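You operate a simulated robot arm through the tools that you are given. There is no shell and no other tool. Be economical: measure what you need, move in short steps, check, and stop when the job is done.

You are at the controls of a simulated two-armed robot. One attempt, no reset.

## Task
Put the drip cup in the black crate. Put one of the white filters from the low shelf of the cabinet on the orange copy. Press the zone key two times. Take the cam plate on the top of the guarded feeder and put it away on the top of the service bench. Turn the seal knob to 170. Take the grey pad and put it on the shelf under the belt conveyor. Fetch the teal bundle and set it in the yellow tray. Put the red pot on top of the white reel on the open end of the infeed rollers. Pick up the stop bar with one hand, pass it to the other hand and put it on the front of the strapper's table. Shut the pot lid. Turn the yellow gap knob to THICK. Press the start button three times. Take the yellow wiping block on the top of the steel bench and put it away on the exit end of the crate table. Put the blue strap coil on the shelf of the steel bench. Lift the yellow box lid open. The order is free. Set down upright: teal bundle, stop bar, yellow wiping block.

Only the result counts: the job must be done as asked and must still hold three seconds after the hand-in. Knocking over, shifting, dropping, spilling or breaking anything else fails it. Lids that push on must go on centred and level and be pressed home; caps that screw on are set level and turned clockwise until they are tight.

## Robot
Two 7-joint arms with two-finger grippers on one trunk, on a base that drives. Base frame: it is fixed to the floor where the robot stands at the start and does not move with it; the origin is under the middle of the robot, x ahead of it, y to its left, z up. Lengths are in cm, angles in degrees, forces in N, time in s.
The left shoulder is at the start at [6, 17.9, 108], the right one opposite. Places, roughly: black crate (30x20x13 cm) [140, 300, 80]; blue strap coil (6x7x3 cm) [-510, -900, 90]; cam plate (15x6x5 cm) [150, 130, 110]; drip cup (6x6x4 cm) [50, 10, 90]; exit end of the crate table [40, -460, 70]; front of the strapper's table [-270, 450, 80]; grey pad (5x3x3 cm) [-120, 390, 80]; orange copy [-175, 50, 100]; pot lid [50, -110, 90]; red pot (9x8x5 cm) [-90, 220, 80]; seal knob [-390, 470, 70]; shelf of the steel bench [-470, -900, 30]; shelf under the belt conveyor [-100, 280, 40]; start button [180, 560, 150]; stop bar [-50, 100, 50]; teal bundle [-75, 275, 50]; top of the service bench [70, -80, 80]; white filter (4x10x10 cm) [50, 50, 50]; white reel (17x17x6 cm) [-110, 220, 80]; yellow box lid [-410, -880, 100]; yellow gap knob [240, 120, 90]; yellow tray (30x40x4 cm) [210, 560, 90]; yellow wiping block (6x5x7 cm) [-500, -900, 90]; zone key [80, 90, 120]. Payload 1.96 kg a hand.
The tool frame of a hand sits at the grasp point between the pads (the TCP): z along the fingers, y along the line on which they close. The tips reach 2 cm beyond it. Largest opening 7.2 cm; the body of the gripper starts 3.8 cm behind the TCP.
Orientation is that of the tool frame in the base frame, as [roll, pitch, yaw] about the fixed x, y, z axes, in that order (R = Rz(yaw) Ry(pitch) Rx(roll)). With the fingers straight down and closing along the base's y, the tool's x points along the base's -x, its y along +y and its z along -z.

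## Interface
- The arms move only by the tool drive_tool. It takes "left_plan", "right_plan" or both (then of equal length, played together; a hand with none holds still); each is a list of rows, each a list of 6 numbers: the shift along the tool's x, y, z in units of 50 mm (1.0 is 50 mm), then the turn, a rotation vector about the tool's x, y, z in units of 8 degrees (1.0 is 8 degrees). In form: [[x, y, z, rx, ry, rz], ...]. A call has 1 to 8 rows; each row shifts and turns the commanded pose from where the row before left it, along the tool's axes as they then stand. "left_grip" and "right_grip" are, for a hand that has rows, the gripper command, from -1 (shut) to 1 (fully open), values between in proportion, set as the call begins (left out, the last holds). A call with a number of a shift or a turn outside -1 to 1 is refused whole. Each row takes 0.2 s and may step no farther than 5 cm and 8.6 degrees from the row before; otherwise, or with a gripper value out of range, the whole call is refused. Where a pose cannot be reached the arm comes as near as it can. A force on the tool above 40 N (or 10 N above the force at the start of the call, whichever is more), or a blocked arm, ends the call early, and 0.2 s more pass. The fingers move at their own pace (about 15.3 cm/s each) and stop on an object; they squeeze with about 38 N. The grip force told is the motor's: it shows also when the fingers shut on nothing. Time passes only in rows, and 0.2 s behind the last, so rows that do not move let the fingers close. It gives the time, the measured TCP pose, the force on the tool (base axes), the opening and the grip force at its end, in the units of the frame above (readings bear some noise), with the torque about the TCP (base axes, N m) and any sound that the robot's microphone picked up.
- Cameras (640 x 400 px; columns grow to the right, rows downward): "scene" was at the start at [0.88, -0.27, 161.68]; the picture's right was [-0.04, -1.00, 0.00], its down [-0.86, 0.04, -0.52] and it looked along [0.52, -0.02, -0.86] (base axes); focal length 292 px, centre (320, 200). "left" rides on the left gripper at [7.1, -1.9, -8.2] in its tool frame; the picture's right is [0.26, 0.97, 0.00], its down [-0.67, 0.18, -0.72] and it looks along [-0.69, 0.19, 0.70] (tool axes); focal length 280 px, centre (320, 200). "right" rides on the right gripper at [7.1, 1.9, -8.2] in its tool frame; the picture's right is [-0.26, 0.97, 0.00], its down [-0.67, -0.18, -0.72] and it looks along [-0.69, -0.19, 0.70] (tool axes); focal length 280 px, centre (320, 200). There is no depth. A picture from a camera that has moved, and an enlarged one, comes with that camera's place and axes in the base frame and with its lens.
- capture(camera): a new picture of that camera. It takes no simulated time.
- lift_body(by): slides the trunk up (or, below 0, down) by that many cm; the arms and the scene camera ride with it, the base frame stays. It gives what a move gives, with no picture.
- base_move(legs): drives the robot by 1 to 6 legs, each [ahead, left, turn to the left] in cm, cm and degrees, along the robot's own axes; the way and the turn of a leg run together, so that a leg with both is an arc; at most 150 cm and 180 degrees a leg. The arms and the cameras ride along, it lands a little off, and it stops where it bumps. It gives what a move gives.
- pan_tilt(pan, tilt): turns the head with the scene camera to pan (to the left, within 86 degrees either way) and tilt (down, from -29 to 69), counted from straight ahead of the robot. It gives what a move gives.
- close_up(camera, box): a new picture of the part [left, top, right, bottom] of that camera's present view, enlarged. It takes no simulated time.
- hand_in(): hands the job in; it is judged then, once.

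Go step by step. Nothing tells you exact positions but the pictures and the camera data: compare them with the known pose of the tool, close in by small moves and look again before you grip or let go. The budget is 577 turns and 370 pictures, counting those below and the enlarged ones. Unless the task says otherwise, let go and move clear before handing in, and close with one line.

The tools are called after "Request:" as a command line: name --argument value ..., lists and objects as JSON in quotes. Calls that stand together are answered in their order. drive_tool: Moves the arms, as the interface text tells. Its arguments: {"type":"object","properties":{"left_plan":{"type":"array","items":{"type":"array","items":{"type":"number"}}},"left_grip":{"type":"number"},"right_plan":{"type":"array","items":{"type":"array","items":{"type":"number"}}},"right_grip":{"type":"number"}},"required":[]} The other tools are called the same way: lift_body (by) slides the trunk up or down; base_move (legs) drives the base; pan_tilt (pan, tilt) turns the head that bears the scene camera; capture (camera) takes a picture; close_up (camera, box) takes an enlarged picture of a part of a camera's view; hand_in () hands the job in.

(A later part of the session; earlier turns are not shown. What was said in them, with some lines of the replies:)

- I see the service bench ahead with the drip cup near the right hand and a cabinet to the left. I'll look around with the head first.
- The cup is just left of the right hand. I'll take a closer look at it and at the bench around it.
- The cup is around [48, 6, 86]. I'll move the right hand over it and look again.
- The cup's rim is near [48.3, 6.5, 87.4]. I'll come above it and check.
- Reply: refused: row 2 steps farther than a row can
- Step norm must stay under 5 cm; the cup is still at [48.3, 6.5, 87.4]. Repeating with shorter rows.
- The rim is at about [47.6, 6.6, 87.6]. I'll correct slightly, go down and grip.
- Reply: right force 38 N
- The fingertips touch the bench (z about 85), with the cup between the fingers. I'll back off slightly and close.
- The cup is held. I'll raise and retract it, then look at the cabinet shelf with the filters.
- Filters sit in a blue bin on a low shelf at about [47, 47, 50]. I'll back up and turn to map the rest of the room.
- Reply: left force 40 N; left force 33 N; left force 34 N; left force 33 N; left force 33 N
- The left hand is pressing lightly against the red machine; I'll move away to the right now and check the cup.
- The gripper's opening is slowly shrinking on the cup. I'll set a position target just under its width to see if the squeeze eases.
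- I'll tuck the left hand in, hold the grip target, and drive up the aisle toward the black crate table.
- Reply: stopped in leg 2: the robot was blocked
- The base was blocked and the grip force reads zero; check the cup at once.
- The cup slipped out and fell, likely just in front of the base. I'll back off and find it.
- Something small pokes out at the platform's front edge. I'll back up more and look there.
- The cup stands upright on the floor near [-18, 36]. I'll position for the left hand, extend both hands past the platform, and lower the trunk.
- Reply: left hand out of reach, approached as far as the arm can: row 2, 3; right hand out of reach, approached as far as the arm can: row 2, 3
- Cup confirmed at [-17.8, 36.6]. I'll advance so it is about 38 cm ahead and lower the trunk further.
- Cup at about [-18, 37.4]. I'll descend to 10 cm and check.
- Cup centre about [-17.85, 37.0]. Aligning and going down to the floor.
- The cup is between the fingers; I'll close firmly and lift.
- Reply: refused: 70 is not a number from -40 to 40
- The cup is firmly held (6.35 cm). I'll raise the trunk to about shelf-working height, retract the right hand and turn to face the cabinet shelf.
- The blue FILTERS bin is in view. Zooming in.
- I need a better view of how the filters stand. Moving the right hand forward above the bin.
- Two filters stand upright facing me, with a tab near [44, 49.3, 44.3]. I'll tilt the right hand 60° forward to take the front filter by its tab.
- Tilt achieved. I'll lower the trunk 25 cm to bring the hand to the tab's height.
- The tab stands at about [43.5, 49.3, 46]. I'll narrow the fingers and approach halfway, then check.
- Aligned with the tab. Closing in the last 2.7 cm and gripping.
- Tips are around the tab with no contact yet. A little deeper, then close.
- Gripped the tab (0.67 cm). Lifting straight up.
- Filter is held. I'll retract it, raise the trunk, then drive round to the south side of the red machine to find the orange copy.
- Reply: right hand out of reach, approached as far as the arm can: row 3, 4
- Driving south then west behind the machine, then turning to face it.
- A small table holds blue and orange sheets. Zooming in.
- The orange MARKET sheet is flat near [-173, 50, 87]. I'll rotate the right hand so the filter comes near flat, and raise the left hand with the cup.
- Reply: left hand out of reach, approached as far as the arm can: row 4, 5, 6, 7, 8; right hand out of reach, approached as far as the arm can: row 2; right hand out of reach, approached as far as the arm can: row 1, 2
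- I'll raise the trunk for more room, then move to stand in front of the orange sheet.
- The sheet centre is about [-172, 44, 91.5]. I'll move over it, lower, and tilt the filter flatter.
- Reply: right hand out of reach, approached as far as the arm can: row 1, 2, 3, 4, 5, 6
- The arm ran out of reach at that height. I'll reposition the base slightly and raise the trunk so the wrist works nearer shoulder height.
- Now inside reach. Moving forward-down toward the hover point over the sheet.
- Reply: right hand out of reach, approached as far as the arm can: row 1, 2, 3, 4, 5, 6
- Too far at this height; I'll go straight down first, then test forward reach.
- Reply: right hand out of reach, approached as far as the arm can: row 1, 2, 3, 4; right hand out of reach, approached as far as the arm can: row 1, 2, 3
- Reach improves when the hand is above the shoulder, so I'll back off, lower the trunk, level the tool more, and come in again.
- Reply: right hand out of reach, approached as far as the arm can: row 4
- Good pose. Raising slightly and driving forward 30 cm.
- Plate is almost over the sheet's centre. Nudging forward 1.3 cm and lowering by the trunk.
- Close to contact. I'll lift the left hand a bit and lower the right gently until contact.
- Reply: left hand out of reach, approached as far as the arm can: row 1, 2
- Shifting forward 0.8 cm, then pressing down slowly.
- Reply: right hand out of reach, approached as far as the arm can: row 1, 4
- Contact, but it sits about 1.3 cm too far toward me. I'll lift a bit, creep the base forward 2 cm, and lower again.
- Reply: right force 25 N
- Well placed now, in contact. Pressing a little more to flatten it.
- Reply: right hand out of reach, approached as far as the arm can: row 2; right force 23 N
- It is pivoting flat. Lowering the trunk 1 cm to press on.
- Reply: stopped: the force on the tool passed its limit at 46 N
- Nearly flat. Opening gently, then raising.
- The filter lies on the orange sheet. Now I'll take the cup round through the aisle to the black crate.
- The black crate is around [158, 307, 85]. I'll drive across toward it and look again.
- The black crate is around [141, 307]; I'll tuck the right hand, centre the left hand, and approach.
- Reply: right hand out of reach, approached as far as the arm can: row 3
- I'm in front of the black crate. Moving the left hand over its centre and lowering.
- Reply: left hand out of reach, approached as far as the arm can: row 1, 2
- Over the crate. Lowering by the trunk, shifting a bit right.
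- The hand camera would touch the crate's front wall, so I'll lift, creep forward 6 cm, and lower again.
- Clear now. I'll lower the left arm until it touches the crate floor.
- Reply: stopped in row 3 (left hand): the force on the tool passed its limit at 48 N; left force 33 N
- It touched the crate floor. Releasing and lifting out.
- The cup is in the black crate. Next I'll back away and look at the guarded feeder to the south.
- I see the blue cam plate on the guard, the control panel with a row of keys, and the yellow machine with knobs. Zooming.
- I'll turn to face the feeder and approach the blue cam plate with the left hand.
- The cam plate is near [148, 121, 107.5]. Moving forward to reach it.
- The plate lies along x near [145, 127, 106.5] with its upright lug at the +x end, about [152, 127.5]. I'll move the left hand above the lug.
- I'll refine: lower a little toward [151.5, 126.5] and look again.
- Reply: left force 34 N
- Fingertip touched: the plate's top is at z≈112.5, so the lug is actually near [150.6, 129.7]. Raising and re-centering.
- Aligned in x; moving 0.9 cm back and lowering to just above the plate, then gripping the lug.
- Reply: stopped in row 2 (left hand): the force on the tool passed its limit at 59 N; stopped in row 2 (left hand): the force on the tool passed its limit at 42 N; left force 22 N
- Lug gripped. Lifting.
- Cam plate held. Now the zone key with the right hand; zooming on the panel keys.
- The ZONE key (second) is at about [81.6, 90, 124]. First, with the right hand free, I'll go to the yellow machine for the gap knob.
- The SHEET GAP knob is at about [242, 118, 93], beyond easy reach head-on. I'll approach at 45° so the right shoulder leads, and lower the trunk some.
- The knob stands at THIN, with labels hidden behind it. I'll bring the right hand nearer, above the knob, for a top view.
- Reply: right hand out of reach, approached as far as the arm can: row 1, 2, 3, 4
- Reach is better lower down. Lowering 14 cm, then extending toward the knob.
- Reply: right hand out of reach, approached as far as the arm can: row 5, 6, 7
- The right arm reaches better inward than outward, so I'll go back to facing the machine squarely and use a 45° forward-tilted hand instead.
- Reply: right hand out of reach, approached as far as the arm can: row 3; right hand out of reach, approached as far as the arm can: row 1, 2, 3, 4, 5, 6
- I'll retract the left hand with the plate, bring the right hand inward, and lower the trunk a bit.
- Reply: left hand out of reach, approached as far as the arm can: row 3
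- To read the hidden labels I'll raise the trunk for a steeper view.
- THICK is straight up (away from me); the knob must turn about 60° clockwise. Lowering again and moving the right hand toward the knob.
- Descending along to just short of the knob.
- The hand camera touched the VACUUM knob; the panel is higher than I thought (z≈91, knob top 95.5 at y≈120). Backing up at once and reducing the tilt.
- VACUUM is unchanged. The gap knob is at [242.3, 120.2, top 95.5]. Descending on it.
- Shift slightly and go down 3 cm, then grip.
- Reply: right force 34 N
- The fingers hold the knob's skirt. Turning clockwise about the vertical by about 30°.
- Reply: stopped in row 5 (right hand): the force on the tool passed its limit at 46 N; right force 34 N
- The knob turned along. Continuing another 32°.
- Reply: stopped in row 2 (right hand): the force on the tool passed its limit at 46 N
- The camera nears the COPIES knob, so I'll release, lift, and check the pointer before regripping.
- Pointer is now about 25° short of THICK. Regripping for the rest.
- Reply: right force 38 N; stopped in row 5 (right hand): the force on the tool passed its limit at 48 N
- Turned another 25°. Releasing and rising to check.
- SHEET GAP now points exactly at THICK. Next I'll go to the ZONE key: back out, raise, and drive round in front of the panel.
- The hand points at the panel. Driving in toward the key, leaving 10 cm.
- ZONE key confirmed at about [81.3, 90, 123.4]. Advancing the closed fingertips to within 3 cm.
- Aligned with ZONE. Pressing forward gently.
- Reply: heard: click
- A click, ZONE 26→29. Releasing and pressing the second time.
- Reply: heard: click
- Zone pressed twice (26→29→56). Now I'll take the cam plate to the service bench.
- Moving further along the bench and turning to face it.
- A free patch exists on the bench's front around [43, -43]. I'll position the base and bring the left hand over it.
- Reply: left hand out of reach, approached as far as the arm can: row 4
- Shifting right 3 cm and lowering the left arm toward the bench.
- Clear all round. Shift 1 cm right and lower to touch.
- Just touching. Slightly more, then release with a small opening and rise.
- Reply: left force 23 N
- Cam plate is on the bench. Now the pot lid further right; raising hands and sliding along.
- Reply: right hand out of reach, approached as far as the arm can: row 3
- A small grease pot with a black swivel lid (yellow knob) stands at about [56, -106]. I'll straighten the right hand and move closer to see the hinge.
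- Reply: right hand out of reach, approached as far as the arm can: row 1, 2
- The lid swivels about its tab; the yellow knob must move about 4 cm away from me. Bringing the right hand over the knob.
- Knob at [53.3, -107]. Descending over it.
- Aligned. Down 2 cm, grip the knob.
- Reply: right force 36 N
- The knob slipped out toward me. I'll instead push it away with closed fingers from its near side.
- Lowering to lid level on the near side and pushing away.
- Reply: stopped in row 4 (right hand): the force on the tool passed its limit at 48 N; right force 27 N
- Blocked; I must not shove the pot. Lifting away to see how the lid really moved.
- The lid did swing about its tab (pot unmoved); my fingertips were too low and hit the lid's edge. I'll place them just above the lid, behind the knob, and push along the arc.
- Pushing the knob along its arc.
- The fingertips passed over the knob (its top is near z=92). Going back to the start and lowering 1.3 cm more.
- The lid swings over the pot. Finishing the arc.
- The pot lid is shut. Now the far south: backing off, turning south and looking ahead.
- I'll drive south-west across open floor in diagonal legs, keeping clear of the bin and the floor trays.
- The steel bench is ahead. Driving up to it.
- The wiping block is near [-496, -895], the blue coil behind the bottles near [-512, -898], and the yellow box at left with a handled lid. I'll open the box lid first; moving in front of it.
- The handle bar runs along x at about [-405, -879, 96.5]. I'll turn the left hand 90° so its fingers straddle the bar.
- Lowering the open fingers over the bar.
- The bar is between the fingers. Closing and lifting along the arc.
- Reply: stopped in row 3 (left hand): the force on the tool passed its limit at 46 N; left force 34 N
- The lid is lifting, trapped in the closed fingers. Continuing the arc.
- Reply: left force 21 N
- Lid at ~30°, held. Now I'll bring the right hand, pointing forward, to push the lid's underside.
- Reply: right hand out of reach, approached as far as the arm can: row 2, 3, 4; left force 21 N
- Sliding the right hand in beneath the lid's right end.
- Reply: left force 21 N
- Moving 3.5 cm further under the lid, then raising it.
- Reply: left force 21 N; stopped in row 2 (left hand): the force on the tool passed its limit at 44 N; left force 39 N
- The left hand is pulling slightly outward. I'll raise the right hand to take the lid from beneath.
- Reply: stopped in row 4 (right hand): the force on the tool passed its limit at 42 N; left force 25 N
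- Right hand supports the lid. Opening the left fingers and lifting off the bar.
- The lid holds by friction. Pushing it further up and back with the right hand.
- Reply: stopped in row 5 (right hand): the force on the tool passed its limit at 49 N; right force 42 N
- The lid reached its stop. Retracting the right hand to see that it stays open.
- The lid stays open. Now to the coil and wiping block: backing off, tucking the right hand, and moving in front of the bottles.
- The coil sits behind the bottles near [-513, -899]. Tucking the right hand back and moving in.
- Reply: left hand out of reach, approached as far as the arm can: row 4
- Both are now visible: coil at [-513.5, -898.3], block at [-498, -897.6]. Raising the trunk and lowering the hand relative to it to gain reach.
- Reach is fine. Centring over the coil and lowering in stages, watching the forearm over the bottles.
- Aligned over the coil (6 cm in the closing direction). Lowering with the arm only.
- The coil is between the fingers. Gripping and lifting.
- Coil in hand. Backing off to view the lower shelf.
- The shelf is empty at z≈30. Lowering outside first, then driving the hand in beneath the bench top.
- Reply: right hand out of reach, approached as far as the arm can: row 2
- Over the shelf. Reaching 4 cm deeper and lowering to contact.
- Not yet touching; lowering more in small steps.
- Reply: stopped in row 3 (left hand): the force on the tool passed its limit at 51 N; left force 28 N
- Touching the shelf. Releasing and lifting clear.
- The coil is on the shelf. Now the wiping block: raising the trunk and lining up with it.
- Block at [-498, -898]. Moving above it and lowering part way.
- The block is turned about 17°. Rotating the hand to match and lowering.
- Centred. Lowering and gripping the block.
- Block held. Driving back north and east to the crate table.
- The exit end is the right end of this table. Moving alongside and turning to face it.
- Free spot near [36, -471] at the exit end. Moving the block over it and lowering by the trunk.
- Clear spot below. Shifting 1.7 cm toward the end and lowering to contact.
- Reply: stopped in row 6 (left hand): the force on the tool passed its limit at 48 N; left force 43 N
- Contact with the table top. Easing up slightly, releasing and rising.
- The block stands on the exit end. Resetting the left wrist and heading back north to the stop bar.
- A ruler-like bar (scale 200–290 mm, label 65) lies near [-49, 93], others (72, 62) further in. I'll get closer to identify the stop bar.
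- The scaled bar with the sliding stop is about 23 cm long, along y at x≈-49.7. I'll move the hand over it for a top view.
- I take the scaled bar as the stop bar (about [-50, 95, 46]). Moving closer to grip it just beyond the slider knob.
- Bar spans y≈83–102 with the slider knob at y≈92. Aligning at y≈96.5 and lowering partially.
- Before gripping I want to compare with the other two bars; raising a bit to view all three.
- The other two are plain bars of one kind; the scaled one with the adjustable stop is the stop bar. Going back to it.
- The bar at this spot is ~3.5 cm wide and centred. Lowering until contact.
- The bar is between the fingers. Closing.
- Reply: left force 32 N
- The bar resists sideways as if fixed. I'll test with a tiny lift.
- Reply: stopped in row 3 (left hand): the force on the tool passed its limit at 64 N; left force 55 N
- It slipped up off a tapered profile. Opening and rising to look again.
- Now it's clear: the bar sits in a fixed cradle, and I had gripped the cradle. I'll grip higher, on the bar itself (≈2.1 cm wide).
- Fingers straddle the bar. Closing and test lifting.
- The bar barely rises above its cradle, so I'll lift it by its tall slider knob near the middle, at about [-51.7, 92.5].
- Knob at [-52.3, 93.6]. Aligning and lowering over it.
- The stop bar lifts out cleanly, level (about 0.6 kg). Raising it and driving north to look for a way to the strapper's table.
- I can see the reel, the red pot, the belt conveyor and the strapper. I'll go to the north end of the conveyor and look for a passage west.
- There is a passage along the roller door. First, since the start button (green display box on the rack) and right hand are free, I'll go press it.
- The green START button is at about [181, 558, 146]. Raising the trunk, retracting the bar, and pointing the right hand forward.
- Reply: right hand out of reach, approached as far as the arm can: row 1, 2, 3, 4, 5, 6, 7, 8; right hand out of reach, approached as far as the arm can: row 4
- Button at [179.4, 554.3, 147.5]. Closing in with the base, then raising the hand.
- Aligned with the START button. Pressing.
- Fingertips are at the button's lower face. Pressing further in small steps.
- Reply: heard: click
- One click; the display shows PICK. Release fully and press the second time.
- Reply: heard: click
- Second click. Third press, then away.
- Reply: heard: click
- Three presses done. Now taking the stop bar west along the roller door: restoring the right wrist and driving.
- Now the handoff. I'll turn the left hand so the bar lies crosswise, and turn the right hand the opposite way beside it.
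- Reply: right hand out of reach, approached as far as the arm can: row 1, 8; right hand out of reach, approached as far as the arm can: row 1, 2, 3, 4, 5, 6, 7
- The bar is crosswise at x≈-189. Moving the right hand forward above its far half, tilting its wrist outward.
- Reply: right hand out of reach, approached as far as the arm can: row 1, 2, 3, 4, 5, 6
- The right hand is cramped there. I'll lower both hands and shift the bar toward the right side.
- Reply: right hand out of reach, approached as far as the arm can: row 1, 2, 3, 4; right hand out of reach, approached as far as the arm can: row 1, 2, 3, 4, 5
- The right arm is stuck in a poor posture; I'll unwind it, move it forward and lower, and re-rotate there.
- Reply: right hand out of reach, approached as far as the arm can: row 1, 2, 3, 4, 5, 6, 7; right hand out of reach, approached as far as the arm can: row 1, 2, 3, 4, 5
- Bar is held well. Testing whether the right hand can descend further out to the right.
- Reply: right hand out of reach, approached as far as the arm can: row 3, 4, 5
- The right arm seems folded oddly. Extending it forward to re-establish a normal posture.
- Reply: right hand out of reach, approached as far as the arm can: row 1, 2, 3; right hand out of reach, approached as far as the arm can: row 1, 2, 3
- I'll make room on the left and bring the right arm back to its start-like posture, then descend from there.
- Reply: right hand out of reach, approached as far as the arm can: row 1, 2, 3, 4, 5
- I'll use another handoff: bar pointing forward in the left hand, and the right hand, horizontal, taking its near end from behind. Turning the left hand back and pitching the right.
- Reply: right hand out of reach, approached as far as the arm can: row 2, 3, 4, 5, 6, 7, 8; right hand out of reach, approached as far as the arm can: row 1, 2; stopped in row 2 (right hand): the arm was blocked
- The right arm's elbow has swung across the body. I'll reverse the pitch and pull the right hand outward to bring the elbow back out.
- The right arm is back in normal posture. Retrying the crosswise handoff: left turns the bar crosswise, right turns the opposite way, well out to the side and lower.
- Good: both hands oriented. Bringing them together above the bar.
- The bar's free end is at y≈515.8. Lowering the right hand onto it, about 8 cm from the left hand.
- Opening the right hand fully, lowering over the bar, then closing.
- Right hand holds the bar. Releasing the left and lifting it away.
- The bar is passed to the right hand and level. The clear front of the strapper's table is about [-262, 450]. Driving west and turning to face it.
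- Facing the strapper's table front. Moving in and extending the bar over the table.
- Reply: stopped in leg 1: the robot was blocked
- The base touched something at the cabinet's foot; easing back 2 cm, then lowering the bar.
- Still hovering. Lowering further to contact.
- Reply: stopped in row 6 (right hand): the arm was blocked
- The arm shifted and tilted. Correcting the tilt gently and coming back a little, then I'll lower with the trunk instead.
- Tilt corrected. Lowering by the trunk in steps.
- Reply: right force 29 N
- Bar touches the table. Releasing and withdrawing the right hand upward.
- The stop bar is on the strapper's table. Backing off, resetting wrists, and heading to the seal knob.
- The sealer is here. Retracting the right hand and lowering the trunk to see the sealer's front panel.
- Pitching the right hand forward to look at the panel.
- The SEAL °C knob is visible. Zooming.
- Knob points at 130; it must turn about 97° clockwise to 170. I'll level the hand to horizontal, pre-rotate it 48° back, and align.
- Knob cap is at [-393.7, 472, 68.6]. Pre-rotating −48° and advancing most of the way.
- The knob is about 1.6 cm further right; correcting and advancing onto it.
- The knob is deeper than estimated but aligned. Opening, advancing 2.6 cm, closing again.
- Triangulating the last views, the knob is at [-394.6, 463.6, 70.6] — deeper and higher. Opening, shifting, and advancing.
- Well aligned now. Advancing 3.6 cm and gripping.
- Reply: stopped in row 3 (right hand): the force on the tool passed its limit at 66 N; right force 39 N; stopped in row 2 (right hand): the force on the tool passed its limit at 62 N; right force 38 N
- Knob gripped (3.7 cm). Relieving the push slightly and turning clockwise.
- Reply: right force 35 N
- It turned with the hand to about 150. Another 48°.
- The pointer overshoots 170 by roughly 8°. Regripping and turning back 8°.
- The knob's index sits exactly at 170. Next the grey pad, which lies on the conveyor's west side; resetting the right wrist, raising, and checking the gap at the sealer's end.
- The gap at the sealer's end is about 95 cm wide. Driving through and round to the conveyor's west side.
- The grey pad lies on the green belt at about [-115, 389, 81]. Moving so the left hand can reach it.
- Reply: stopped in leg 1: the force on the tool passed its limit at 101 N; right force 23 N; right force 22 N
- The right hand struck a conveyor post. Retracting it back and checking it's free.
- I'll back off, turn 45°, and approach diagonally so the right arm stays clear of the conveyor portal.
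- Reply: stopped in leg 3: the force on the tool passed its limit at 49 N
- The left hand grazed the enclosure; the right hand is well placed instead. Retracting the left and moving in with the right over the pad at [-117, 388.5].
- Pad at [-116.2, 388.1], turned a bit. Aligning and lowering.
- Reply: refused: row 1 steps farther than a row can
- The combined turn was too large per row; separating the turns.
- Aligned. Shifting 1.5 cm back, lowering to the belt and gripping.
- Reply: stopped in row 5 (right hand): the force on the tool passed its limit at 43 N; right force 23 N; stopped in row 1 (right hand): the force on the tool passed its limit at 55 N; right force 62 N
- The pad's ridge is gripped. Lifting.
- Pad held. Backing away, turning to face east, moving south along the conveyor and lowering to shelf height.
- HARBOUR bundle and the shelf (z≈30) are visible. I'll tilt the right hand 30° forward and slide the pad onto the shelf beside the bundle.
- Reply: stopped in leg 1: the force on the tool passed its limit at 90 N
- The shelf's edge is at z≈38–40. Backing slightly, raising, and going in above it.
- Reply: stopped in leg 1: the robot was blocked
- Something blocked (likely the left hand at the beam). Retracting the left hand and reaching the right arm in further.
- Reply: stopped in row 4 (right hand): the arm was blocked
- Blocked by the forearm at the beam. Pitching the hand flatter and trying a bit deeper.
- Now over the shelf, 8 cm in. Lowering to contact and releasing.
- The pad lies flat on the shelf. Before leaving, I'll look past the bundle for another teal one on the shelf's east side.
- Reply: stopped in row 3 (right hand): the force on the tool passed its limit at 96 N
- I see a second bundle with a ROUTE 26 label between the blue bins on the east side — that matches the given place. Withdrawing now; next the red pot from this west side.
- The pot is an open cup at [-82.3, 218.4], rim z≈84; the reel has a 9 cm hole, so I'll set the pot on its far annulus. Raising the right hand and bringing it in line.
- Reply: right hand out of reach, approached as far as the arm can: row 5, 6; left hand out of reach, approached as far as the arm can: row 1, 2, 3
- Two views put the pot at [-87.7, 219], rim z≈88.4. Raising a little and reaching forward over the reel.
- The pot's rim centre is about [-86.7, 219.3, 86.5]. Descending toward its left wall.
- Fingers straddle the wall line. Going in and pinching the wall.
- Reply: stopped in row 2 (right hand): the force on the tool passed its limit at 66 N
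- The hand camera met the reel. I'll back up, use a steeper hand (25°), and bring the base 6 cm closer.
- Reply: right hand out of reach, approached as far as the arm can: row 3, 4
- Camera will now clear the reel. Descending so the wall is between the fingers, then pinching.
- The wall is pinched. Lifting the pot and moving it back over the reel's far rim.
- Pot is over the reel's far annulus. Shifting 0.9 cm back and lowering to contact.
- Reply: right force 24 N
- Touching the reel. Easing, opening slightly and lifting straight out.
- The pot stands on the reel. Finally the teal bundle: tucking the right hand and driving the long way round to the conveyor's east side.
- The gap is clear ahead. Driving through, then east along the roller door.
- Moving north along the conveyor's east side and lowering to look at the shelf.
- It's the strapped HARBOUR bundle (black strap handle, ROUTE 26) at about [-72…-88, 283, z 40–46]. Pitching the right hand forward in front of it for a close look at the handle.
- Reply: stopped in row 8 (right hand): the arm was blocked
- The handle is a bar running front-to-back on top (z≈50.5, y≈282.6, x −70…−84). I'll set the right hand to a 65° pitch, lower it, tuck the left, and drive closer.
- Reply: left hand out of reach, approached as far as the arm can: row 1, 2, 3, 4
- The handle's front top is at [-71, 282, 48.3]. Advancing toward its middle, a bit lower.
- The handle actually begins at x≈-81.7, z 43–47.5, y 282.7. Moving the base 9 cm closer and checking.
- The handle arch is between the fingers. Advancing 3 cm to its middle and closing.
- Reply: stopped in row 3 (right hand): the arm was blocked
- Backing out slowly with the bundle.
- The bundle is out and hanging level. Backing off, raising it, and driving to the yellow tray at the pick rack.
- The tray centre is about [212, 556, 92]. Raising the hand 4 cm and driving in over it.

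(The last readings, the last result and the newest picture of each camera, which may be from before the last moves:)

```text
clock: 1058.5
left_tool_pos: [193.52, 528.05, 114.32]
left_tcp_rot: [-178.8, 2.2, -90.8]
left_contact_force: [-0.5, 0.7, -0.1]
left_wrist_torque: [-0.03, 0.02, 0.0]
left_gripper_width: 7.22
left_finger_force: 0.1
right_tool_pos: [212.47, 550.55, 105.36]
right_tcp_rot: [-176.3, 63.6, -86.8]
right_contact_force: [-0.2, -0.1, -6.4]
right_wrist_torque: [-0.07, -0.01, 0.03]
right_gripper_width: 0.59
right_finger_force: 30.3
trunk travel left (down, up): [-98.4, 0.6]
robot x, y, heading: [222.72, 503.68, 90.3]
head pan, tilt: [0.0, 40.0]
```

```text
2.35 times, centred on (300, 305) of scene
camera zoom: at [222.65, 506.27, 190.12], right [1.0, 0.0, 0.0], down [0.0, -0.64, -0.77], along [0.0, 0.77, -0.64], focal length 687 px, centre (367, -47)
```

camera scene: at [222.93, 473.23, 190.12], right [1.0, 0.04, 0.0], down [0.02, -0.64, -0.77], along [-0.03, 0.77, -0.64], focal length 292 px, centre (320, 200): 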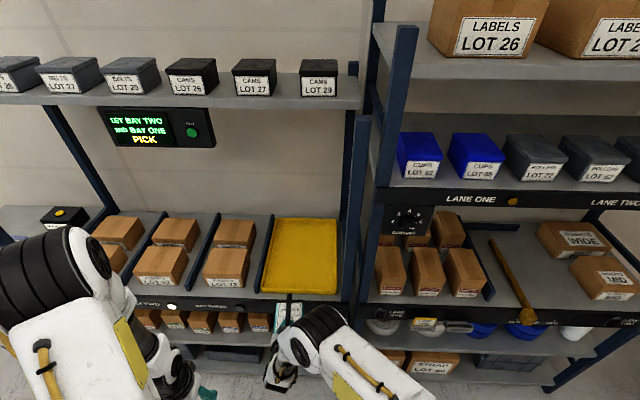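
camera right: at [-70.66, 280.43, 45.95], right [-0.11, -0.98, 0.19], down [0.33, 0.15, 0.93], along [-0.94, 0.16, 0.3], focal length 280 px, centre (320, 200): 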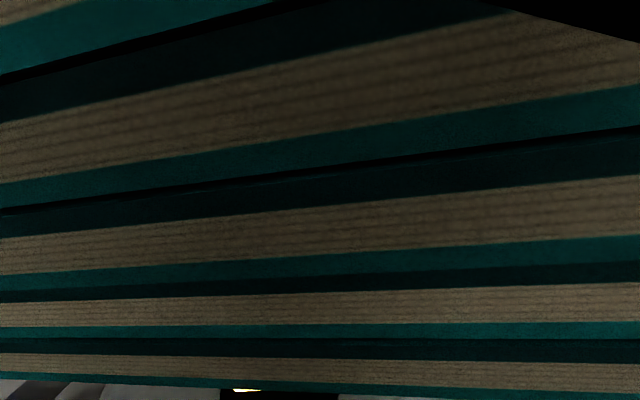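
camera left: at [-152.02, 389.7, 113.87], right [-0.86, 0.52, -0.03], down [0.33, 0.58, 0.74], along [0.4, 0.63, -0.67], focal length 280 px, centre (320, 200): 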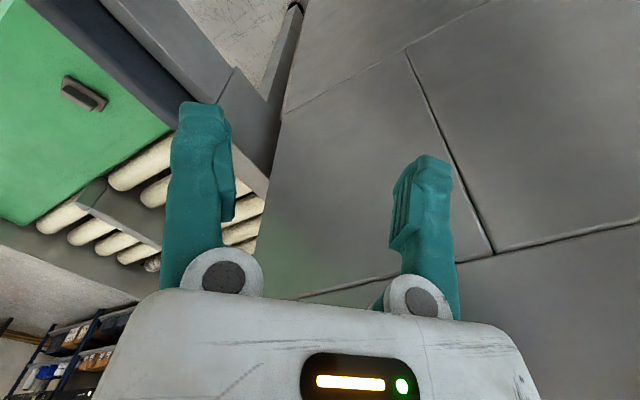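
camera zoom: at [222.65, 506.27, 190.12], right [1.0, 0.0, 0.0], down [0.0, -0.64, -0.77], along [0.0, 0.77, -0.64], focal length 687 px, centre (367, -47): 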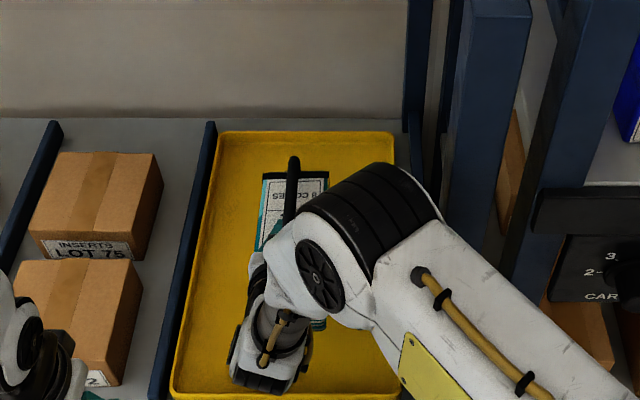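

The bundle is over the tray. Lowering by the trunk until it touches.

Request:
lift_body --by -5

Request:
lift_body --by -1.5

Request:
lift_body --by -1

Request:
lift_body --by -1

```text
clock: 1059.4
left_tool_pos: [193.45, 528.05, 109.24]
left_tcp_rot: [-178.9, 2.2, -90.8]
left_contact_force: [0.3, -0.4, -0.1]
left_wrist_torque: [0.02, -0.03, -0.01]
left_gripper_width: 7.2
left_finger_force: 0.0
right_tool_pos: [212.41, 550.68, 100.3]
right_tcp_rot: [-176.4, 63.7, -86.8]
right_contact_force: [0.5, -0.3, -7.3]
right_wrist_torque: [-0.08, 0.02, 0.0]
right_gripper_width: 0.57
right_finger_force: 29.2
trunk travel left (down, up): [-93.4, 5.6]
robot x, y, heading: [222.6, 503.92, 90.2]
head pan, tilt: [0.0, 40.0]
```

```text
clock: 1060.0
left_tool_pos: [193.57, 528.04, 107.77]
left_tcp_rot: [-178.9, 2.2, -90.8]
left_contact_force: [-0.4, 0.9, 0.5]
left_wrist_torque: [0.0, -0.01, 0.02]
left_gripper_width: 7.2
left_finger_force: 0.0
right_tool_pos: [212.47, 550.56, 98.67]
right_tcp_rot: [-176.5, 63.6, -86.7]
right_contact_force: [0.2, 0.2, -7.4]
right_wrist_torque: [-0.1, -0.03, 0.02]
right_gripper_width: 0.6
right_finger_force: 29.6
trunk travel left (down, up): [-91.9, 7.1]
robot x, y, heading: [222.72, 503.88, 90.2]
head pan, tilt: [0.0, 40.0]
```

```text
clock: 1060.6
left_tool_pos: [193.57, 528.11, 106.77]
left_tcp_rot: [-178.9, 2.1, -90.8]
left_contact_force: [0.5, 0.6, -0.8]
left_wrist_torque: [-0.05, 0.02, -0.01]
left_gripper_width: 7.23
left_finger_force: 0.1
right_tool_pos: [212.56, 550.58, 97.74]
right_tcp_rot: [-176.4, 63.6, -86.8]
right_contact_force: [0.7, 0.1, -6.4]
right_wrist_torque: [-0.13, 0.0, -0.02]
right_gripper_width: 0.57
right_finger_force: 29.6
trunk travel left (down, up): [-90.9, 8.1]
robot x, y, heading: [222.31, 503.67, 90.2]
head pan, tilt: [0.0, 40.0]
```

```text
clock: 1061.2
left_tool_pos: [193.71, 528.21, 105.78]
left_tcp_rot: [-178.9, 2.3, -90.8]
left_contact_force: [-0.1, 0.6, -0.3]
left_wrist_torque: [-0.01, 0.02, -0.04]
left_gripper_width: 7.22
left_finger_force: 0.1
right_tool_pos: [212.44, 550.58, 96.8]
right_tcp_rot: [-176.5, 63.6, -86.8]
right_contact_force: [-0.6, 0.9, -6.3]
right_wrist_torque: [0.02, 0.0, 0.05]
right_gripper_width: 0.61
right_finger_force: 29.4
trunk travel left (down, up): [-89.9, 9.1]
robot x, y, heading: [222.59, 503.7, 90.3]
head pan, tilt: [0.0, 40.0]
```

Request:
lift_body --by -0.6

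Request:
close_up --camera "scene" --box '[220, 240, 380, 390]'

```text
clock: 1061.8
left_tool_pos: [193.53, 528.26, 105.08]
left_tcp_rot: [-178.9, 2.3, -90.8]
left_contact_force: [0.2, -0.9, -0.1]
left_wrist_torque: [0.02, 0.02, -0.01]
left_gripper_width: 7.18
left_finger_force: 0.1
right_tool_pos: [212.47, 550.63, 96.03]
right_tcp_rot: [-176.4, 63.7, -86.8]
right_contact_force: [-0.3, -0.5, -6.2]
right_wrist_torque: [0.03, -0.02, 0.04]
right_gripper_width: 0.59
right_finger_force: 29.6
trunk travel left (down, up): [-89.3, 9.7]
robot x, y, heading: [222.45, 503.75, 90.2]
head pan, tilt: [0.0, 40.0]
```

```text
2.67 times, centred on (300, 315) of scene
camera zoom: at [222.63, 506.4, 181.02], right [1.0, 0.0, 0.0], down [0.0, -0.64, -0.77], along [0.0, 0.77, -0.64], focal length 778 px, centre (373, -107)
```

zoom: 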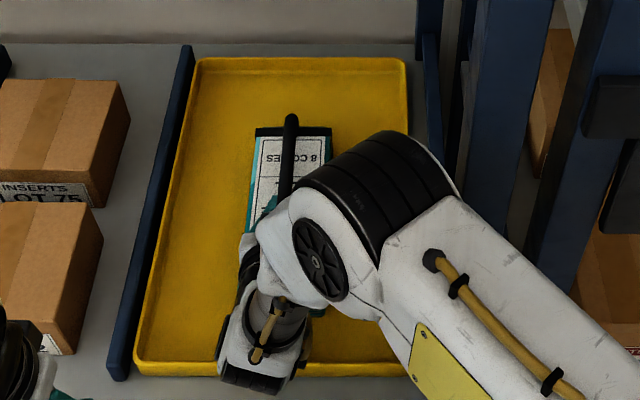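

Continuing to lower gently.

Request:
lift_body --by -0.7

Request:
lift_body --by -0.7

Request:
lift_body --by -0.7

```text
clock: 1062.3
left_tool_pos: [193.49, 527.99, 104.54]
left_tcp_rot: [-178.9, 2.3, -90.8]
left_contact_force: [-0.3, 0.5, -0.2]
left_wrist_torque: [-0.01, 0.01, -0.02]
left_gripper_width: 7.21
left_finger_force: 0.2
right_tool_pos: [212.41, 550.57, 95.77]
right_tcp_rot: [-176.7, 64.1, -87.0]
right_contact_force: [-0.2, 2.4, 19.6]
right_wrist_torque: [0.17, 0.11, -0.08]
right_gripper_width: 0.61
right_finger_force: 29.5
trunk travel left (down, up): [-88.6, 10.4]
robot x, y, heading: [222.96, 503.97, 90.1]
head pan, tilt: [0.0, 40.0]
```

```text
clock: 1062.7
left_tool_pos: [193.56, 527.87, 104.23]
left_tcp_rot: [-178.8, 2.4, -91.0]
left_contact_force: [-0.1, 0.4, 0.9]
left_wrist_torque: [-0.03, -0.03, 0.03]
left_gripper_width: 7.19
left_finger_force: 0.1
right_tool_pos: [212.32, 550.75, 95.83]
right_tcp_rot: [-176.8, 64.7, -87.4]
right_contact_force: [1.8, -7.0, 18.0]
right_wrist_torque: [0.01, 0.05, 0.01]
right_gripper_width: 0.0
right_finger_force: 29.4
trunk travel left (down, up): [-88.3, 10.7]
robot x, y, heading: [222.62, 504.02, 90.3]
head pan, tilt: [0.0, 40.0]
stopped: the force on the tool passed its limit at 45 N (the readings are from after the stop); the commanded pose is now the measured one
```

```text
clock: 1063.2
left_tool_pos: [193.7, 527.93, 103.78]
left_tcp_rot: [-178.9, 2.4, -90.8]
left_contact_force: [-1.1, 0.0, -0.2]
left_wrist_torque: [-0.04, 0.0, -0.02]
left_gripper_width: 7.2
left_finger_force: 0.0
right_tool_pos: [212.23, 551.08, 95.77]
right_tcp_rot: [-177.3, 65.5, -87.8]
right_contact_force: [2.7, -8.0, 23.3]
right_wrist_torque: [0.06, 0.09, 0.04]
right_gripper_width: 0.0
right_finger_force: 29.6
trunk travel left (down, up): [-87.8, 11.2]
robot x, y, heading: [222.82, 503.54, 90.0]
head pan, tilt: [0.0, 40.0]
stopped: the force on the tool passed its limit at 45 N (the readings are from after the stop); the commanded pose is now the measured one
```

The bundle touched down and the handle slipped free. Opening the fingers, then rising carefully.

Request:
drive_tool --right_plan '[[-0.05, 0, -0.02, 0, 0, 0], [0, 0, 0, 0, 0, 0]]' --right_grip 0.3

Request:
lift_body --by 3

Request:
capture --camera "right"

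```text
clock: 1063.8
left_tool_pos: [193.64, 528.04, 103.83]
left_tcp_rot: [-178.9, 2.3, -90.8]
left_contact_force: [0.1, -0.7, 0.8]
left_wrist_torque: [0.01, 0.03, 0.01]
left_gripper_width: 7.2
left_finger_force: 0.0
right_tool_pos: [212.43, 551.02, 95.86]
right_tcp_rot: [-177.2, 65.2, -87.7]
right_contact_force: [3.8, -0.8, 12.7]
right_wrist_torque: [0.1, 0.3, 0.06]
right_gripper_width: 4.59
right_finger_force: 0.0
trunk travel left (down, up): [-87.8, 11.2]
robot x, y, heading: [222.7, 503.78, 90.3]
head pan, tilt: [0.0, 40.0]
```

```text
clock: 1064.5
left_tool_pos: [193.56, 528.15, 106.66]
left_tcp_rot: [-178.9, 2.2, -90.7]
left_contact_force: [0.5, -0.4, -0.9]
left_wrist_torque: [0.0, 0.01, -0.02]
left_gripper_width: 7.21
left_finger_force: 0.1
right_tool_pos: [212.28, 551.18, 98.86]
right_tcp_rot: [-177.1, 65.2, -87.5]
right_contact_force: [0.9, 0.1, 0.0]
right_wrist_torque: [-0.01, -0.03, 0.01]
right_gripper_width: 4.66
right_finger_force: 0.0
trunk travel left (down, up): [-90.8, 8.2]
robot x, y, heading: [222.61, 503.55, 90.4]
head pan, tilt: [0.0, 40.0]
```

```text
7 pictures are left
camera right: at [210.44, 540.83, 95.73], right [-0.97, 0.11, 0.22], down [0.16, -0.37, 0.92], along [0.18, 0.92, 0.34], focal length 280 px, centre (320, 200)
```

right: 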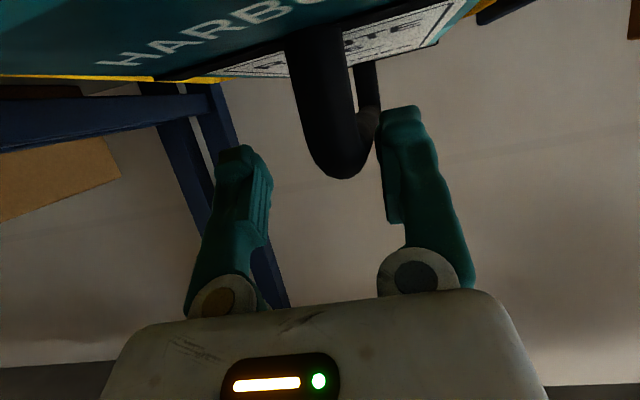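

The bundle stands upright in the tray. Rising clear and backing away, then a last check.

Request:
lift_body --by 8

Request:
base_move --legs '[[-35, 0, 0]]'

Request:
close_up --camera "scene" --box '[220, 190, 400, 310]'

```text
clock: 1065.7
left_tool_pos: [193.64, 528.09, 114.73]
left_tcp_rot: [-178.9, 2.3, -90.8]
left_contact_force: [-0.3, 0.3, 0.6]
left_wrist_torque: [0.01, 0.0, -0.03]
left_gripper_width: 7.24
left_finger_force: 0.0
right_tool_pos: [212.22, 551.21, 106.86]
right_tcp_rot: [-177.0, 65.2, -87.6]
right_contact_force: [0.1, 0.1, -0.8]
right_wrist_torque: [0.01, -0.02, 0.01]
right_gripper_width: 4.69
right_finger_force: 0.0
trunk travel left (down, up): [-98.8, 0.2]
robot x, y, heading: [222.52, 503.99, 90.3]
head pan, tilt: [0.0, 40.0]
```

```text
clock: 1067.9
left_tool_pos: [193.71, 493.67, 114.64]
left_tcp_rot: [-178.9, 2.2, -90.8]
left_contact_force: [-0.7, 0.8, 0.1]
left_wrist_torque: [-0.02, 0.01, 0.0]
left_gripper_width: 7.18
left_finger_force: 0.0
right_tool_pos: [212.29, 516.84, 106.8]
right_tcp_rot: [-176.9, 65.0, -87.5]
right_contact_force: [-1.4, 0.7, -0.4]
right_wrist_torque: [-0.02, 0.0, 0.0]
right_gripper_width: 4.71
right_finger_force: 0.1
trunk travel left (down, up): [-98.8, 0.2]
robot x, y, heading: [222.93, 469.07, 90.2]
head pan, tilt: [0.0, 40.0]
```

```text
3.33 times, centred on (310, 250) of scene
camera zoom: at [222.73, 472.07, 190.54], right [1.0, 0.0, 0.0], down [0.0, -0.64, -0.77], along [0.0, 0.77, -0.64], focal length 973 px, centre (353, 33)
```

zoom: 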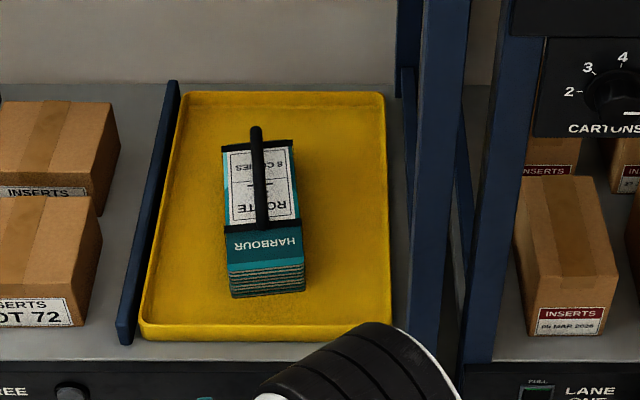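

The teal bundle stands upright in the yellow tray, both hands are empty, and every item on the list is done. Handing in.

Request:
hand_in

```text
The job is handed in.
```

All fifteen jobs are done and handed in. On the way I dropped the drip cup once, picked it up upright, and put it in the black crate. My hands also bumped some machines and fixtures lightly, and I saw nothing move because of it.
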